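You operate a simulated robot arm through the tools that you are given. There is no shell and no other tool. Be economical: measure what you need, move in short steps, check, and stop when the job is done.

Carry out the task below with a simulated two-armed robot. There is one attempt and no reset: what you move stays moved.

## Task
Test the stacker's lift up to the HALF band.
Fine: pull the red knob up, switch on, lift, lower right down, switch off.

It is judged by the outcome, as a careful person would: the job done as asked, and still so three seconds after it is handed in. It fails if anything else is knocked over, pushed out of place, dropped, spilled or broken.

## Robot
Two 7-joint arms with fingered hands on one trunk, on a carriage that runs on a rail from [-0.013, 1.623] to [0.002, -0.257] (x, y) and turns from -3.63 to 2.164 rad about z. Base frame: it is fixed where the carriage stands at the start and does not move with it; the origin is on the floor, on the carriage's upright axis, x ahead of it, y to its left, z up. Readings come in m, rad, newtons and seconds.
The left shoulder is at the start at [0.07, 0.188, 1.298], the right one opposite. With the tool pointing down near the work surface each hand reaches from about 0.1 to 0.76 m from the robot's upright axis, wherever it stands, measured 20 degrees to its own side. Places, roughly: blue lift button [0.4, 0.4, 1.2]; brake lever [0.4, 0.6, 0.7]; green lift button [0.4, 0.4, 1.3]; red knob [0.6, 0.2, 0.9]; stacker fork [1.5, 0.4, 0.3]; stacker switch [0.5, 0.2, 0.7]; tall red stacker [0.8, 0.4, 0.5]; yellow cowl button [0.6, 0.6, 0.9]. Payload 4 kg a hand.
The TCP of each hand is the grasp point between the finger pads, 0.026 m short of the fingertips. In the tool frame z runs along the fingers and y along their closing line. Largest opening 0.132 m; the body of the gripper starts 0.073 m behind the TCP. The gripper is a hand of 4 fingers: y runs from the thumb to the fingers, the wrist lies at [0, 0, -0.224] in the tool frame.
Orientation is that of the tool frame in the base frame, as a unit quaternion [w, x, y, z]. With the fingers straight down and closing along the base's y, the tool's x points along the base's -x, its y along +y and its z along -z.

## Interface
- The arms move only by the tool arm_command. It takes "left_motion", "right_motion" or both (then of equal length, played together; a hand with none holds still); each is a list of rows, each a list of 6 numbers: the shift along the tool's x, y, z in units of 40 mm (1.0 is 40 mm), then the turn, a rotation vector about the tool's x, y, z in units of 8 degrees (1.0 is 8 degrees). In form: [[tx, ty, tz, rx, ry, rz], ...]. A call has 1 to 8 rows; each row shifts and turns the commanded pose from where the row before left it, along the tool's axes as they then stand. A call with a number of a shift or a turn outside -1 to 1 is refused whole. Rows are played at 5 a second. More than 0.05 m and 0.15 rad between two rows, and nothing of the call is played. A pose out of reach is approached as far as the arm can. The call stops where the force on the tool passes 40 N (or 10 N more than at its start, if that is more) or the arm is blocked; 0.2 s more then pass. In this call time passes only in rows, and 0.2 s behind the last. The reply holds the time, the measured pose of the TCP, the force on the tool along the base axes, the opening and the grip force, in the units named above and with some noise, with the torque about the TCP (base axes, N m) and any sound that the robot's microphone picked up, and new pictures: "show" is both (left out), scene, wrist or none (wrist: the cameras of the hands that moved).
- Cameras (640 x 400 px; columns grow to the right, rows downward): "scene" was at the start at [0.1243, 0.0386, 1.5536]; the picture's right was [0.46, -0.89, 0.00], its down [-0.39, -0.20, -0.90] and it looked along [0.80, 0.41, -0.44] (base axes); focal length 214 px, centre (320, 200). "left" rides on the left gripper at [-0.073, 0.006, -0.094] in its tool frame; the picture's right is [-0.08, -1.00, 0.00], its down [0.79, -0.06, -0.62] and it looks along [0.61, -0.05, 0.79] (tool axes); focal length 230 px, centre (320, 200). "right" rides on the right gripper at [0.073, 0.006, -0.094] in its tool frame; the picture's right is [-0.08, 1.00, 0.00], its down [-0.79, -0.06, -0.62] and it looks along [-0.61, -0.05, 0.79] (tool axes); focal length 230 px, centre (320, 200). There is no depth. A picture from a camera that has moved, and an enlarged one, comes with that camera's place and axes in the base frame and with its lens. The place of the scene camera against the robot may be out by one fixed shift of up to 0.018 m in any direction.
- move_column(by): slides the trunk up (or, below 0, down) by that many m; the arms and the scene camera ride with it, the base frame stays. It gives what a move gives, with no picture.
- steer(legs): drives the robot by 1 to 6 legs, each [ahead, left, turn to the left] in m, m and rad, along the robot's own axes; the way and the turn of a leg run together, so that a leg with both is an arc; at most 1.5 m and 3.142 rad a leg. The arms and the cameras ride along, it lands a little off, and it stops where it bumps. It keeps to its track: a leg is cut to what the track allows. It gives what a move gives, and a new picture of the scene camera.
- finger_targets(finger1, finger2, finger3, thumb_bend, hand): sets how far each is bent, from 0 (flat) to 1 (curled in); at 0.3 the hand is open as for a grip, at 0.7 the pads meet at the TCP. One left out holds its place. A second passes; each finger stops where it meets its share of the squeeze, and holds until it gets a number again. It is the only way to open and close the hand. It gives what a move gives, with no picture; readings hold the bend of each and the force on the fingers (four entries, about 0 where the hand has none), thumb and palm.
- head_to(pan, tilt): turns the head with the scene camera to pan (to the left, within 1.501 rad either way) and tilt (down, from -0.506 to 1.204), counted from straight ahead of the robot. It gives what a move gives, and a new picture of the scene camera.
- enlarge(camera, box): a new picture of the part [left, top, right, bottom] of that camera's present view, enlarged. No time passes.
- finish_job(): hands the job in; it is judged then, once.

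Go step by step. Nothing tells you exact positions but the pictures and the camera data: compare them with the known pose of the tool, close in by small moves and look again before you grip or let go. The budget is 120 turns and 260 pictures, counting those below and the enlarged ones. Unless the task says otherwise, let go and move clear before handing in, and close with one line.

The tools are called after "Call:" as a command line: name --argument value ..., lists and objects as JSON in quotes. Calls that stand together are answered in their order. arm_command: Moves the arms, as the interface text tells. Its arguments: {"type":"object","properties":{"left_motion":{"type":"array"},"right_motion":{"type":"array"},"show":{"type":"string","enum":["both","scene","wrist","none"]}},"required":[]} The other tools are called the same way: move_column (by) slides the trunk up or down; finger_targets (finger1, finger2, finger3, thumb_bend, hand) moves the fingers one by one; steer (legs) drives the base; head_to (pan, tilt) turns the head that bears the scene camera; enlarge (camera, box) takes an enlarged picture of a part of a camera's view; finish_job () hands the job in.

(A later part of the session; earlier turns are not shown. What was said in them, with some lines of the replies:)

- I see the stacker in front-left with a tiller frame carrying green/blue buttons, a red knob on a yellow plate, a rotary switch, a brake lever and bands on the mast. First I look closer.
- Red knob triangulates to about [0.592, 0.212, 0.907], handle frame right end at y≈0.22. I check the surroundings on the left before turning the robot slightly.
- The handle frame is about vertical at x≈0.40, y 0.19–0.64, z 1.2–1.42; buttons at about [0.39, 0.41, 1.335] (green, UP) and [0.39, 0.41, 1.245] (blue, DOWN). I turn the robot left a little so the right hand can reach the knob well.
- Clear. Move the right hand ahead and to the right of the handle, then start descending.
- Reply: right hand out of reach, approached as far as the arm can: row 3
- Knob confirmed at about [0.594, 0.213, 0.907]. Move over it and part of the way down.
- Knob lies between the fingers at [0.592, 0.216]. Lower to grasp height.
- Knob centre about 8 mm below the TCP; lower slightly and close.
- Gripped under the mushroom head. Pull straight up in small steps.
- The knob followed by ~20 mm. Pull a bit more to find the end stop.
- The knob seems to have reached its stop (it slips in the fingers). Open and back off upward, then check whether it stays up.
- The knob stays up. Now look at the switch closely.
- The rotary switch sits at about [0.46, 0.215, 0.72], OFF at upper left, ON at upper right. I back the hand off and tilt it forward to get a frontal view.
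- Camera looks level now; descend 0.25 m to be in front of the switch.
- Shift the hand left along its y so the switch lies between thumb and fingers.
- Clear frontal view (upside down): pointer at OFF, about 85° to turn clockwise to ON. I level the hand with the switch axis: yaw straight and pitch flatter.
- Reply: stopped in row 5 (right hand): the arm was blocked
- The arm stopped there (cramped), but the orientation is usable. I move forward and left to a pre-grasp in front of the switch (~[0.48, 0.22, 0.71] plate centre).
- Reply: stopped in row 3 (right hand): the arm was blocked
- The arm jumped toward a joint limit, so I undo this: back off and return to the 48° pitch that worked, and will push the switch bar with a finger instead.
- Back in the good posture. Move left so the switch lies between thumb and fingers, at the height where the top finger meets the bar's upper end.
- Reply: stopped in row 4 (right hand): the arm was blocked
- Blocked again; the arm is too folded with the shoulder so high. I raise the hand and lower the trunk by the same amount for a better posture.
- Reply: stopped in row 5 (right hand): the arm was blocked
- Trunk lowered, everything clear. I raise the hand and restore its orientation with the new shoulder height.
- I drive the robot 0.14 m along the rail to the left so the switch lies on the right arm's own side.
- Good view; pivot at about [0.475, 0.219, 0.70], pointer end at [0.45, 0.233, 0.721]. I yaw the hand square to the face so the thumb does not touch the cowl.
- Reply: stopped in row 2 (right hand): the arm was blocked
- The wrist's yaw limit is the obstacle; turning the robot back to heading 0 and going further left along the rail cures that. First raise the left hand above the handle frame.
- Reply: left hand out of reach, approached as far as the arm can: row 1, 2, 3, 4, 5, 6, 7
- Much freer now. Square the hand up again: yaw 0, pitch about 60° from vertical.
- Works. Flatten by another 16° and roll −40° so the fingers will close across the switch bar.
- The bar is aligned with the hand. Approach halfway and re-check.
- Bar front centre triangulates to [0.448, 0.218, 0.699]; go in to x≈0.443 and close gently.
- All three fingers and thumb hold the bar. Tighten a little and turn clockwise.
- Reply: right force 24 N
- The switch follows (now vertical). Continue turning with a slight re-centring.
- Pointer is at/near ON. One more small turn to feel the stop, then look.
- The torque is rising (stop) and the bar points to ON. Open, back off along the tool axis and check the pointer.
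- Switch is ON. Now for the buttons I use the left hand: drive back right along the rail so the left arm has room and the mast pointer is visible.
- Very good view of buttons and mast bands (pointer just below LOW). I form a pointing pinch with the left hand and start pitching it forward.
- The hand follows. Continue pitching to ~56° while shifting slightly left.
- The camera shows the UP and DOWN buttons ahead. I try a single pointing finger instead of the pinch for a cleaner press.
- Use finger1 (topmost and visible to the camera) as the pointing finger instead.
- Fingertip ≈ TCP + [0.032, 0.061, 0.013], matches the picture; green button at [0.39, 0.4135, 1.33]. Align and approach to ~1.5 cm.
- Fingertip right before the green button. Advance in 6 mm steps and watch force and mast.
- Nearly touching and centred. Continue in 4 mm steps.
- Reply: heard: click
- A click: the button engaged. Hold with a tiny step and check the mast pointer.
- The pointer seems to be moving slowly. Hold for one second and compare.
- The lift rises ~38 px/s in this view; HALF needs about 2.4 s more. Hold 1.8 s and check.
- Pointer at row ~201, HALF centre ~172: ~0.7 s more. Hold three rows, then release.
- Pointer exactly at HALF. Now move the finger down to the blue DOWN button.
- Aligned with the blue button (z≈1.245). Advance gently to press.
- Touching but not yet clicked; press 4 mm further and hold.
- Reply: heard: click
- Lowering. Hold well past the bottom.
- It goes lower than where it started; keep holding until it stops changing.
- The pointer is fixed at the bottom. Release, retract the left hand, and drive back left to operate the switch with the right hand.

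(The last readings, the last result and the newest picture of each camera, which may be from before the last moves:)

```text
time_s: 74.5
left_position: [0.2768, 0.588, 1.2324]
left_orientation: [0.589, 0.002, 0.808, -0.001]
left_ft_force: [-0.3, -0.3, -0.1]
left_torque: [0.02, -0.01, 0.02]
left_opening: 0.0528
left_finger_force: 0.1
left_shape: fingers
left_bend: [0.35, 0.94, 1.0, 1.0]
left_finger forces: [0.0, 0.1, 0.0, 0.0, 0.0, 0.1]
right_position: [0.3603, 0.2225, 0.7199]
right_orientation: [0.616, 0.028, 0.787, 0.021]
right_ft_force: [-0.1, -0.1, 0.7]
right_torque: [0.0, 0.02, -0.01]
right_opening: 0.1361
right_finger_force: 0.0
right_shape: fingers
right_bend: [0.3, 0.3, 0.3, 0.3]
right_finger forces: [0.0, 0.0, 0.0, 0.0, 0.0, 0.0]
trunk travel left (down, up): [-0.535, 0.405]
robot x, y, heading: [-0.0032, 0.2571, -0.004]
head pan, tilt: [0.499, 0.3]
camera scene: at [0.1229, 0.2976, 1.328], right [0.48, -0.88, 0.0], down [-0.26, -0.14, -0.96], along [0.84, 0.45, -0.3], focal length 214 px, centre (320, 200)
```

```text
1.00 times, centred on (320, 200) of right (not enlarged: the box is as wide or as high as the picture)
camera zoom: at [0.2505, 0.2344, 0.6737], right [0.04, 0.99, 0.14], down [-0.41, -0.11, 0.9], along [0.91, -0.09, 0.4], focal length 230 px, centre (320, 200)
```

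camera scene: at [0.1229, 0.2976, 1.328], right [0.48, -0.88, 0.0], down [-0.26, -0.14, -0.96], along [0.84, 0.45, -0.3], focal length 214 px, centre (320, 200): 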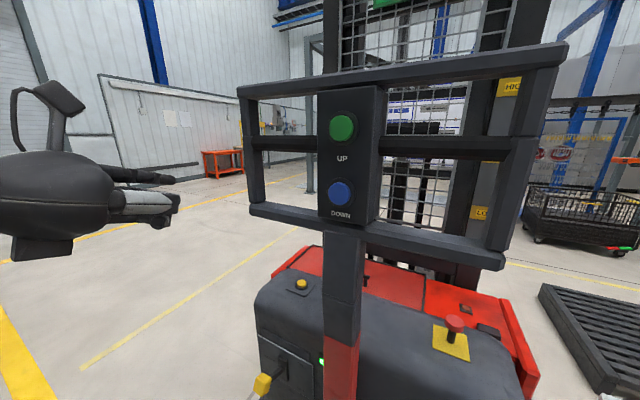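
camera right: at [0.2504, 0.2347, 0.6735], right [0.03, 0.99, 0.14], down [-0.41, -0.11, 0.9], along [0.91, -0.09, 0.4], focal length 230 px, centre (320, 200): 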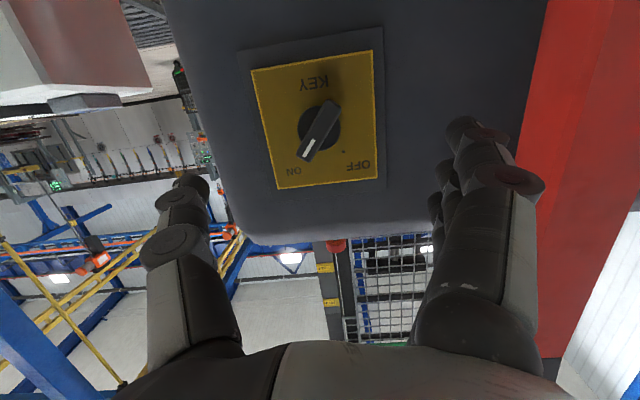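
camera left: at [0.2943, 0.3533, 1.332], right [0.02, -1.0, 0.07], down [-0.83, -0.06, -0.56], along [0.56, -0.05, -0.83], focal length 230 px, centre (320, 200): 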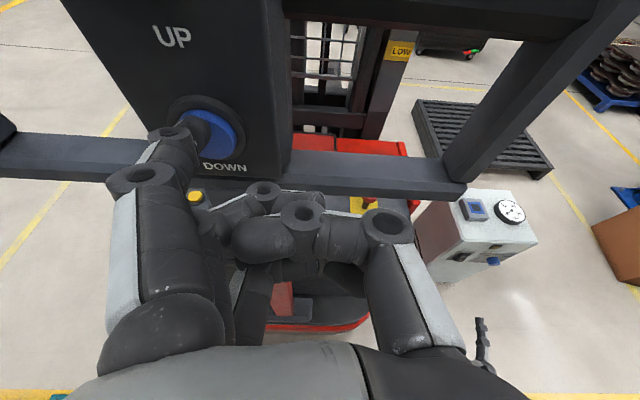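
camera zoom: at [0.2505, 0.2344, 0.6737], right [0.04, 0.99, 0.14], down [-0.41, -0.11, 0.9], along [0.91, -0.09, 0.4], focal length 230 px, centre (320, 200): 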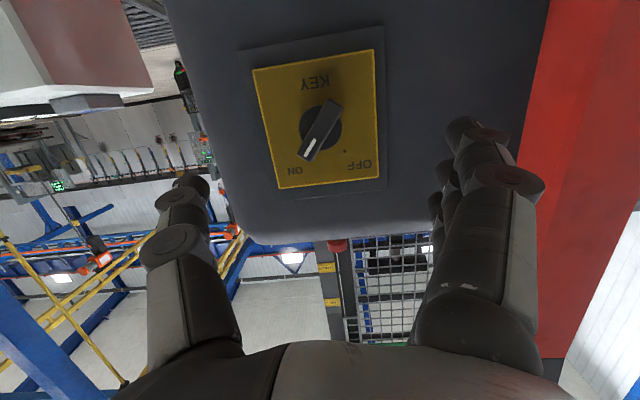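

Same relative pose as when I left the switch, so I retrace: roll +40° and go in.

Call:
arm_command --right_motion '[[0, 0, 0, 0, 0, 1], [0, 0, 0, 0, 0, 1], [0, 0, 0, 0, 0, 1], [0, 0, 0, 0, 0, 1], [0, 0, 0, 0, 0, 1], [0, 0, 0.7, 0, 0, 0]]' --show "wrist"

```text
time_s: 75.9
left_position: [0.2779, 0.5889, 1.2314]
left_orientation: [0.589, 0.001, 0.808, -0.001]
left_ft_force: [-0.1, -0.7, -0.4]
left_torque: [0.0, 0.01, 0.0]
left_opening: 0.053
left_finger_force: 0.1
left_shape: fingers
left_bend: [0.35, 0.94, 1.0, 1.0]
left_finger forces: [0.0, 0.1, 0.0, 0.0, 0.1, 0.1]
right_position: [0.3865, 0.2237, 0.713]
right_orientation: [0.572, 0.296, 0.73, 0.229]
right_ft_force: [0.6, -0.1, -0.3]
right_torque: [0.0, -0.01, 0.02]
right_opening: 0.1359
right_finger_force: 0.0
right_shape: fingers
right_bend: [0.3, 0.3, 0.3, 0.3]
right_finger forces: [0.0, 0.0, 0.0, 0.1, 0.1, 0.0]
trunk travel left (down, up): [-0.535, 0.405]
robot x, y, heading: [0.0002, 0.2594, -0.005]
head pan, tilt: [0.499, 0.3]
camera right: at [0.2839, 0.2794, 0.6899], right [0.18, 0.66, 0.73], down [-0.48, -0.59, 0.66], along [0.86, -0.46, 0.21], focal length 230 px, centre (320, 200)
```

right: 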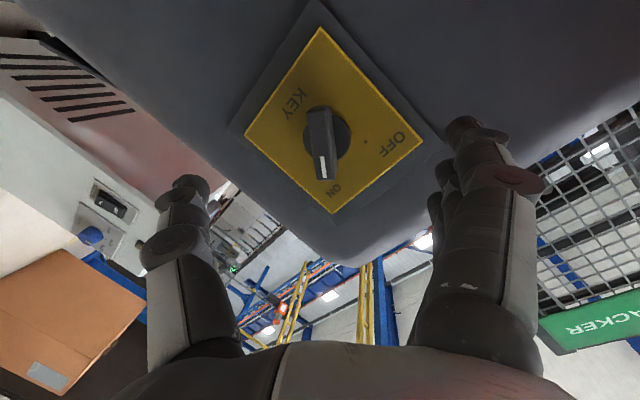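

Well aligned. Go in and grip.

Call:
arm_command --right_motion '[[0, 0, 0.7, 0, 0, 0], [0, 0, 0.7, 0, 0, 0]]' --show "none"

Call:
finger_targets --hand "right" --finger1 0.75 --finger2 0.75 --finger3 0.75 --thumb_bend 0.75

Call:
enlarge --camera "right" --box '[160, 40, 480, 280]'

```text
time_s: 76.5
left_position: [0.2766, 0.5891, 1.2329]
left_orientation: [0.589, 0.002, 0.808, -0.002]
left_ft_force: [0.2, 0.3, -0.1]
left_torque: [0.03, 0.0, 0.01]
left_opening: 0.0527
left_finger_force: 0.0
left_shape: fingers
left_bend: [0.35, 0.94, 1.0, 1.0]
left_finger forces: [0.0, 0.1, 0.0, 0.0, 0.0, 0.1]
right_position: [0.4403, 0.2221, 0.7009]
right_orientation: [0.573, 0.295, 0.73, 0.23]
right_ft_force: [0.1, 0.2, 0.5]
right_torque: [0.02, 0.02, -0.01]
right_opening: 0.1359
right_finger_force: 0.1
right_shape: fingers
right_bend: [0.3, 0.3, 0.3, 0.3]
right_finger forces: [0.0, 0.0, 0.0, 0.0, 0.1, 0.1]
trunk travel left (down, up): [-0.535, 0.405]
robot x, y, heading: [-0.006, 0.2611, -0.004]
head pan, tilt: [0.499, 0.3]
```

```text
time_s: 77.5
left_position: [0.278, 0.5894, 1.233]
left_orientation: [0.588, 0.001, 0.809, -0.002]
left_ft_force: [-0.7, 0.1, 0.5]
left_torque: [0.01, 0.0, -0.01]
left_opening: 0.0527
left_finger_force: 0.0
left_shape: fingers
left_bend: [0.35, 0.94, 1.0, 1.0]
left_finger forces: [0.0, 0.1, 0.0, 0.0, 0.1, 0.0]
right_position: [0.442, 0.2244, 0.7008]
right_orientation: [0.573, 0.294, 0.729, 0.23]
right_ft_force: [9.6, 4.6, 4.6]
right_torque: [0.0, -0.2, 0.15]
right_opening: 0.0211
right_finger_force: 14.0
right_shape: fingers
right_bend: [0.69, 0.67, 0.65, 0.68]
right_finger forces: [5.3, 5.9, 6.5, 0.1, 10.8, 0.1]
trunk travel left (down, up): [-0.535, 0.405]
robot x, y, heading: [-0.0043, 0.2568, -0.004]
head pan, tilt: [0.499, 0.3]
```

```text
1.67 times, centred on (320, 160) of right
camera zoom: at [0.338, 0.2794, 0.677], right [0.18, 0.66, 0.73], down [-0.48, -0.59, 0.66], along [0.86, -0.46, 0.21], focal length 384 px, centre (320, 267)
```

zoom: 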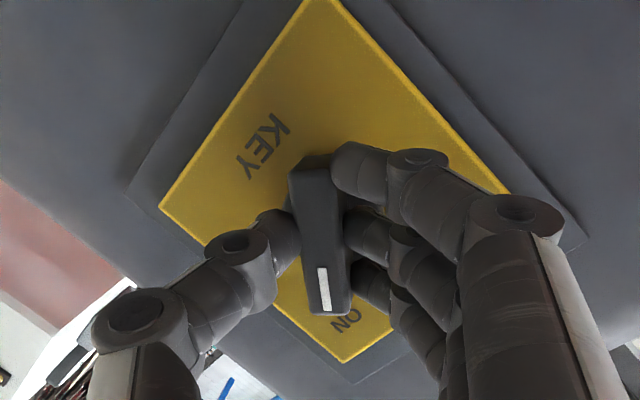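

Good grip. Turn back counter-clockwise.

Call:
arm_command --right_motion '[[0, 0, 0, 0, 0, -0.9], [0, 0, 0, 0, 0, -0.9], [0, 0, 0, 0, 0, -0.9], [0, 0, 0, 0, 0, -0.9], [0, 0, 0, 0, 0, -0.9], [0, 0, 0, 0, 0, -0.9]]' --show "wrist"

```text
time_s: 78.9
left_position: [0.2773, 0.5867, 1.2322]
left_orientation: [0.589, 0.002, 0.808, -0.002]
left_ft_force: [0.5, 0.5, 0.0]
left_torque: [-0.05, 0.01, -0.01]
left_opening: 0.0529
left_finger_force: 0.1
left_shape: fingers
left_bend: [0.35, 0.94, 1.0, 1.0]
left_finger forces: [0.1, 0.0, 0.0, 0.0, 0.0, 0.0]
right_position: [0.4421, 0.2229, 0.7002]
right_orientation: [0.616, 0.004, 0.787, 0.002]
right_ft_force: [3.0, -3.6, -1.0]
right_torque: [0.06, -0.01, -0.17]
right_opening: 0.0211
right_finger_force: 13.7
right_shape: fingers
right_bend: [0.7, 0.68, 0.67, 0.68]
right_finger forces: [4.1, 4.0, 3.9, 0.1, 15.4, 0.1]
trunk travel left (down, up): [-0.535, 0.405]
robot x, y, heading: [-0.0004, 0.2581, -0.003]
head pan, tilt: [0.499, 0.3]
camera right: at [0.3319, 0.23, 0.6526], right [0.03, 1.0, 0.08], down [-0.41, -0.07, 0.91], along [0.91, -0.06, 0.41], focal length 230 px, centre (320, 200)
```

right: 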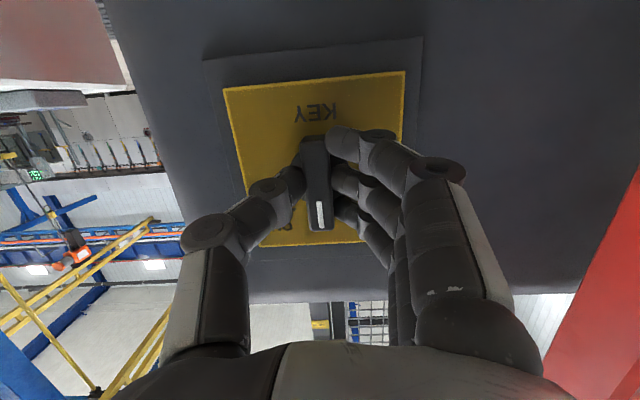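

Call:
arm_command --right_motion '[[0, 0, 0, 0, 0, -0.9], [0, 0, 0, 0, 0, -0.9], [0, 0, 0, 0, 0, -0.9], [0, 0, 0, 0, 0, -0.9], [0, 0, 0, 0, 0, -0.9], [0, 0, 0, 0, 0, -0.7]]' --show "wrist"

```text
time_s: 80.3
left_position: [0.2772, 0.5879, 1.2336]
left_orientation: [0.589, 0.002, 0.808, -0.001]
left_ft_force: [-0.3, 0.4, 0.0]
left_torque: [-0.02, -0.03, 0.0]
left_opening: 0.0528
left_finger_force: 0.0
left_shape: fingers
left_bend: [0.35, 0.94, 1.0, 1.0]
left_finger forces: [0.1, 0.0, 0.0, 0.0, 0.0, 0.0]
right_position: [0.4411, 0.2213, 0.7001]
right_orientation: [0.577, -0.274, 0.738, -0.216]
right_ft_force: [-6.5, -17.4, -6.0]
right_torque: [0.11, 0.06, -0.46]
right_opening: 0.0218
right_finger_force: 16.4
right_shape: fingers
right_bend: [0.7, 0.69, 0.68, 0.69]
right_finger forces: [5.6, 3.7, 2.9, 0.0, 21.1, 0.0]
trunk travel left (down, up): [-0.535, 0.405]
robot x, y, heading: [-0.0011, 0.2579, -0.005]
head pan, tilt: [0.499, 0.3]
camera right: at [0.335, 0.1788, 0.6665], right [-0.14, 0.8, -0.58], down [-0.44, 0.47, 0.76], along [0.88, 0.36, 0.29], focal length 230 px, centre (320, 200)
```

right: 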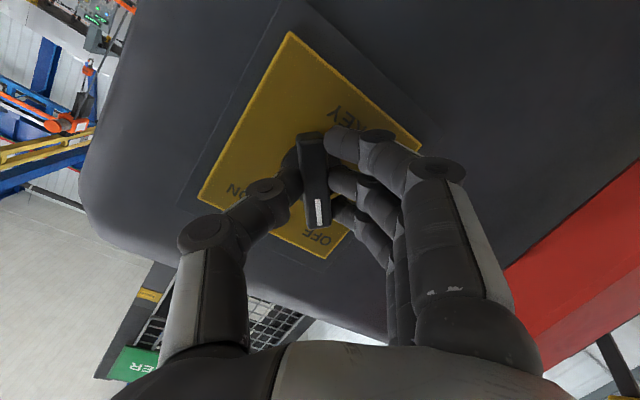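

Slight lag remains; turn a bit further to the stop, then release and check.

Call:
arm_command --right_motion '[[0, 0, 0, 0, 0, -0.6], [0, -0.06, 0, 0, 0, -0.4]]' --show "wrist"

Call:
finger_targets --hand "right" --finger1 0.3 --finger2 0.3 --finger3 0.3 --thumb_bend 0.3

Call:
arm_command --right_motion '[[0, 0, -0.7, 0, 0, 0], [0, 0, -0.7, 0, 0, 0], [0, 0, -0.7, 0, 0, 0], [0, 0, 0, 0, 0, 1], [0, 0, 0, 0, 0, 1], [0, 0, 0, 0, 0, 1], [0, 0, 0, 0, 0, 1], [0, 0, 0, 0, 0, 1]]' --show "none"

Call:
enlarge --camera "right" --box '[200, 20, 440, 220]'

```text
time_s: 80.9
left_position: [0.2769, 0.5881, 1.2314]
left_orientation: [0.588, 0.003, 0.809, -0.002]
left_ft_force: [-0.5, 0.5, 0.2]
left_torque: [0.02, -0.01, 0.02]
left_opening: 0.0528
left_finger_force: 0.1
left_shape: fingers
left_bend: [0.35, 0.94, 1.0, 1.0]
left_finger forces: [0.1, 0.0, 0.1, 0.0, 0.0, 0.1]
right_position: [0.4427, 0.2217, 0.7021]
right_orientation: [0.56, -0.326, 0.717, -0.256]
right_ft_force: [-7.1, -11.5, -12.2]
right_torque: [0.31, 0.27, -0.37]
right_opening: 0.0245
right_finger_force: 17.2
right_shape: fingers
right_bend: [0.7, 0.69, 0.7, 0.69]
right_finger forces: [8.9, 5.1, 2.1, 0.0, 17.4, 0.0]
trunk travel left (down, up): [-0.535, 0.405]
robot x, y, heading: [-0.0026, 0.2561, -0.001]
head pan, tilt: [0.499, 0.3]
camera right: at [0.3373, 0.171, 0.6743], right [-0.17, 0.71, -0.68], down [-0.46, 0.55, 0.69], along [0.87, 0.43, 0.24], focal length 230 px, centre (320, 200)
```

right: 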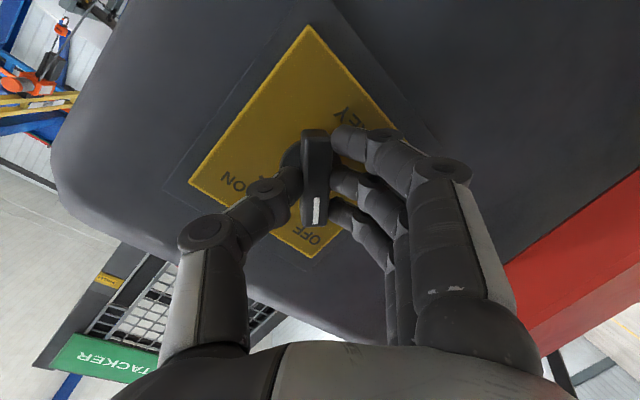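

```text
time_s: 81.9
left_position: [0.2774, 0.5893, 1.2322]
left_orientation: [0.59, 0.001, 0.808, -0.001]
left_ft_force: [-0.3, 0.4, -0.4]
left_torque: [0.02, 0.03, 0.02]
left_opening: 0.0529
left_finger_force: 0.0
left_shape: fingers
left_bend: [0.35, 0.94, 1.0, 1.0]
left_finger forces: [0.0, 0.1, 0.0, 0.0, 0.0, 0.1]
right_position: [0.4415, 0.2217, 0.7015]
right_orientation: [0.561, -0.325, 0.717, -0.257]
right_ft_force: [-0.2, -0.1, -0.3]
right_torque: [0.01, 0.02, -0.03]
right_opening: 0.1357
right_finger_force: 0.0
right_shape: fingers
right_bend: [0.3, 0.3, 0.3, 0.3]
right_finger forces: [0.1, 0.1, 0.1, 0.0, 0.1, 0.0]
trunk travel left (down, up): [-0.535, 0.405]
robot x, y, heading: [-0.0031, 0.2593, -0.007]
head pan, tilt: [0.499, 0.3]
```

```text
time_s: 83.7
left_position: [0.2763, 0.5882, 1.2328]
left_orientation: [0.589, 0.002, 0.808, -0.002]
left_ft_force: [0.3, 0.7, -0.4]
left_torque: [-0.01, 0.01, 0.0]
left_opening: 0.0529
left_finger_force: 0.1
left_shape: fingers
left_bend: [0.35, 0.94, 1.0, 1.0]
left_finger forces: [0.0, 0.0, 0.1, 0.0, 0.0, 0.0]
right_position: [0.3605, 0.2212, 0.7226]
right_orientation: [0.615, -0.06, 0.785, -0.049]
right_ft_force: [-0.4, -0.2, -0.1]
right_torque: [0.02, -0.03, 0.0]
right_opening: 0.1361
right_finger_force: 0.0
right_shape: fingers
right_bend: [0.3, 0.3, 0.3, 0.3]
right_finger forces: [0.0, 0.1, 0.0, 0.0, 0.0, 0.0]
trunk travel left (down, up): [-0.535, 0.405]
robot x, y, heading: [-0.0026, 0.2591, -0.004]
head pan, tilt: [0.499, 0.3]
```

```text
2.00 times, centred on (320, 120) of right
camera zoom: at [0.2508, 0.2169, 0.6746], right [-0.01, 1.0, -0.07], down [-0.41, 0.06, 0.91], along [0.91, 0.04, 0.41], focal length 460 px, centre (320, 360)
```

zoom: 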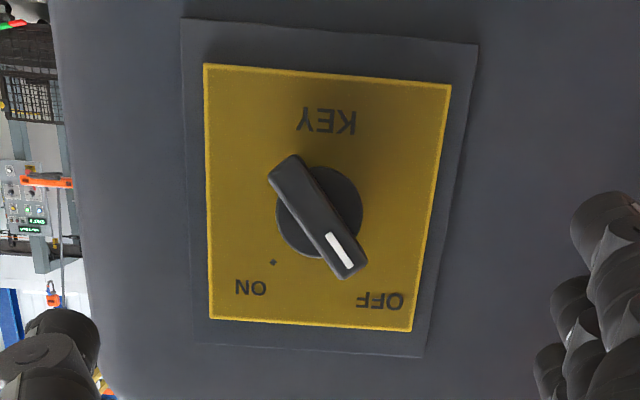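

The switch points to OFF. Move clear and take one final look at knob and mast.

Call:
steer --legs '[[0, -0.22, 0]]'

Call:
head_to --pan 0.45 --tilt 0.45

```text
time_s: 85.4
left_position: [0.2781, 0.3688, 1.233]
left_orientation: [0.589, 0.001, 0.808, -0.001]
left_ft_force: [0.0, -0.2, 0.5]
left_torque: [-0.01, 0.0, 0.01]
left_opening: 0.0526
left_finger_force: 0.1
left_shape: fingers
left_bend: [0.35, 0.94, 1.0, 1.0]
left_finger forces: [0.1, 0.0, 0.0, 0.0, 0.1, 0.0]
right_position: [0.3616, 0.0024, 0.7219]
right_orientation: [0.615, -0.059, 0.785, -0.049]
right_ft_force: [-0.2, -0.2, 0.5]
right_torque: [0.04, 0.01, 0.02]
right_opening: 0.136
right_finger_force: 0.1
right_shape: fingers
right_bend: [0.3, 0.3, 0.3, 0.3]
right_finger forces: [0.0, 0.0, 0.0, 0.0, 0.1, 0.0]
trunk travel left (down, up): [-0.535, 0.405]
robot x, y, heading: [-0.0026, 0.0396, -0.006]
head pan, tilt: [0.499, 0.3]
camera scene: at [0.1247, 0.0794, 1.328], right [0.47, -0.88, 0.0], down [-0.26, -0.14, -0.96], along [0.84, 0.45, -0.3], focal length 214 px, centre (320, 200)
```

scene: 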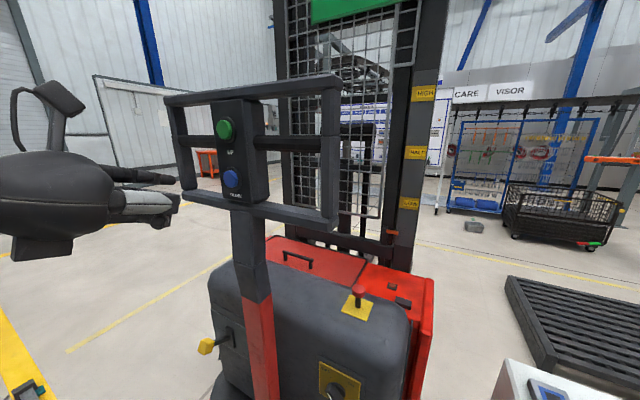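

```text
time_s: 86.1
left_position: [0.2792, 0.3703, 1.2327]
left_orientation: [0.589, 0.002, 0.808, -0.002]
left_ft_force: [-1.0, -0.5, -0.8]
left_torque: [0.05, -0.05, -0.01]
left_opening: 0.0529
left_finger_force: 0.1
left_shape: fingers
left_bend: [0.35, 0.94, 1.0, 1.0]
left_finger forces: [0.0, 0.0, 0.0, 0.1, 0.1, 0.1]
right_position: [0.3625, 0.0028, 0.7207]
right_orientation: [0.615, -0.06, 0.785, -0.049]
right_ft_force: [0.6, 0.2, -0.2]
right_torque: [0.0, 0.0, 0.01]
right_opening: 0.1357
right_finger_force: 0.1
right_shape: fingers
right_bend: [0.3, 0.3, 0.3, 0.3]
right_finger forces: [0.0, 0.0, 0.1, 0.1, 0.0, 0.0]
trunk travel left (down, up): [-0.535, 0.405]
robot x, y, heading: [-0.0026, 0.0407, -0.008]
head pan, tilt: [0.45, 0.45]
camera scene: at [0.1255, 0.0754, 1.3141], right [0.43, -0.9, 0.0], down [-0.39, -0.19, -0.9], along [0.81, 0.39, -0.43], focal length 214 px, centre (320, 200)
```

scene: 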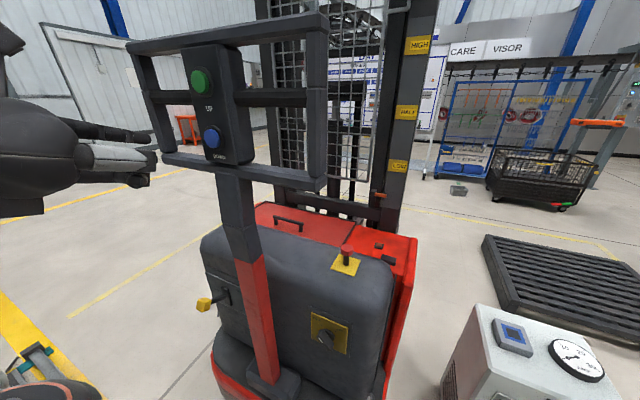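

Everything is as wanted: knob up, fork at the bottom, switch OFF, hands clear, nothing disturbed. Handing in.

Call:
finish_job

```text
The job is handed in.
```

I tested the stacker's lift: red knob pulled up, switched on, raised to the HALF band, lowered until it stopped at the bottom, and switched off. The knob is still up, both hands are clear, and nothing else was moved.
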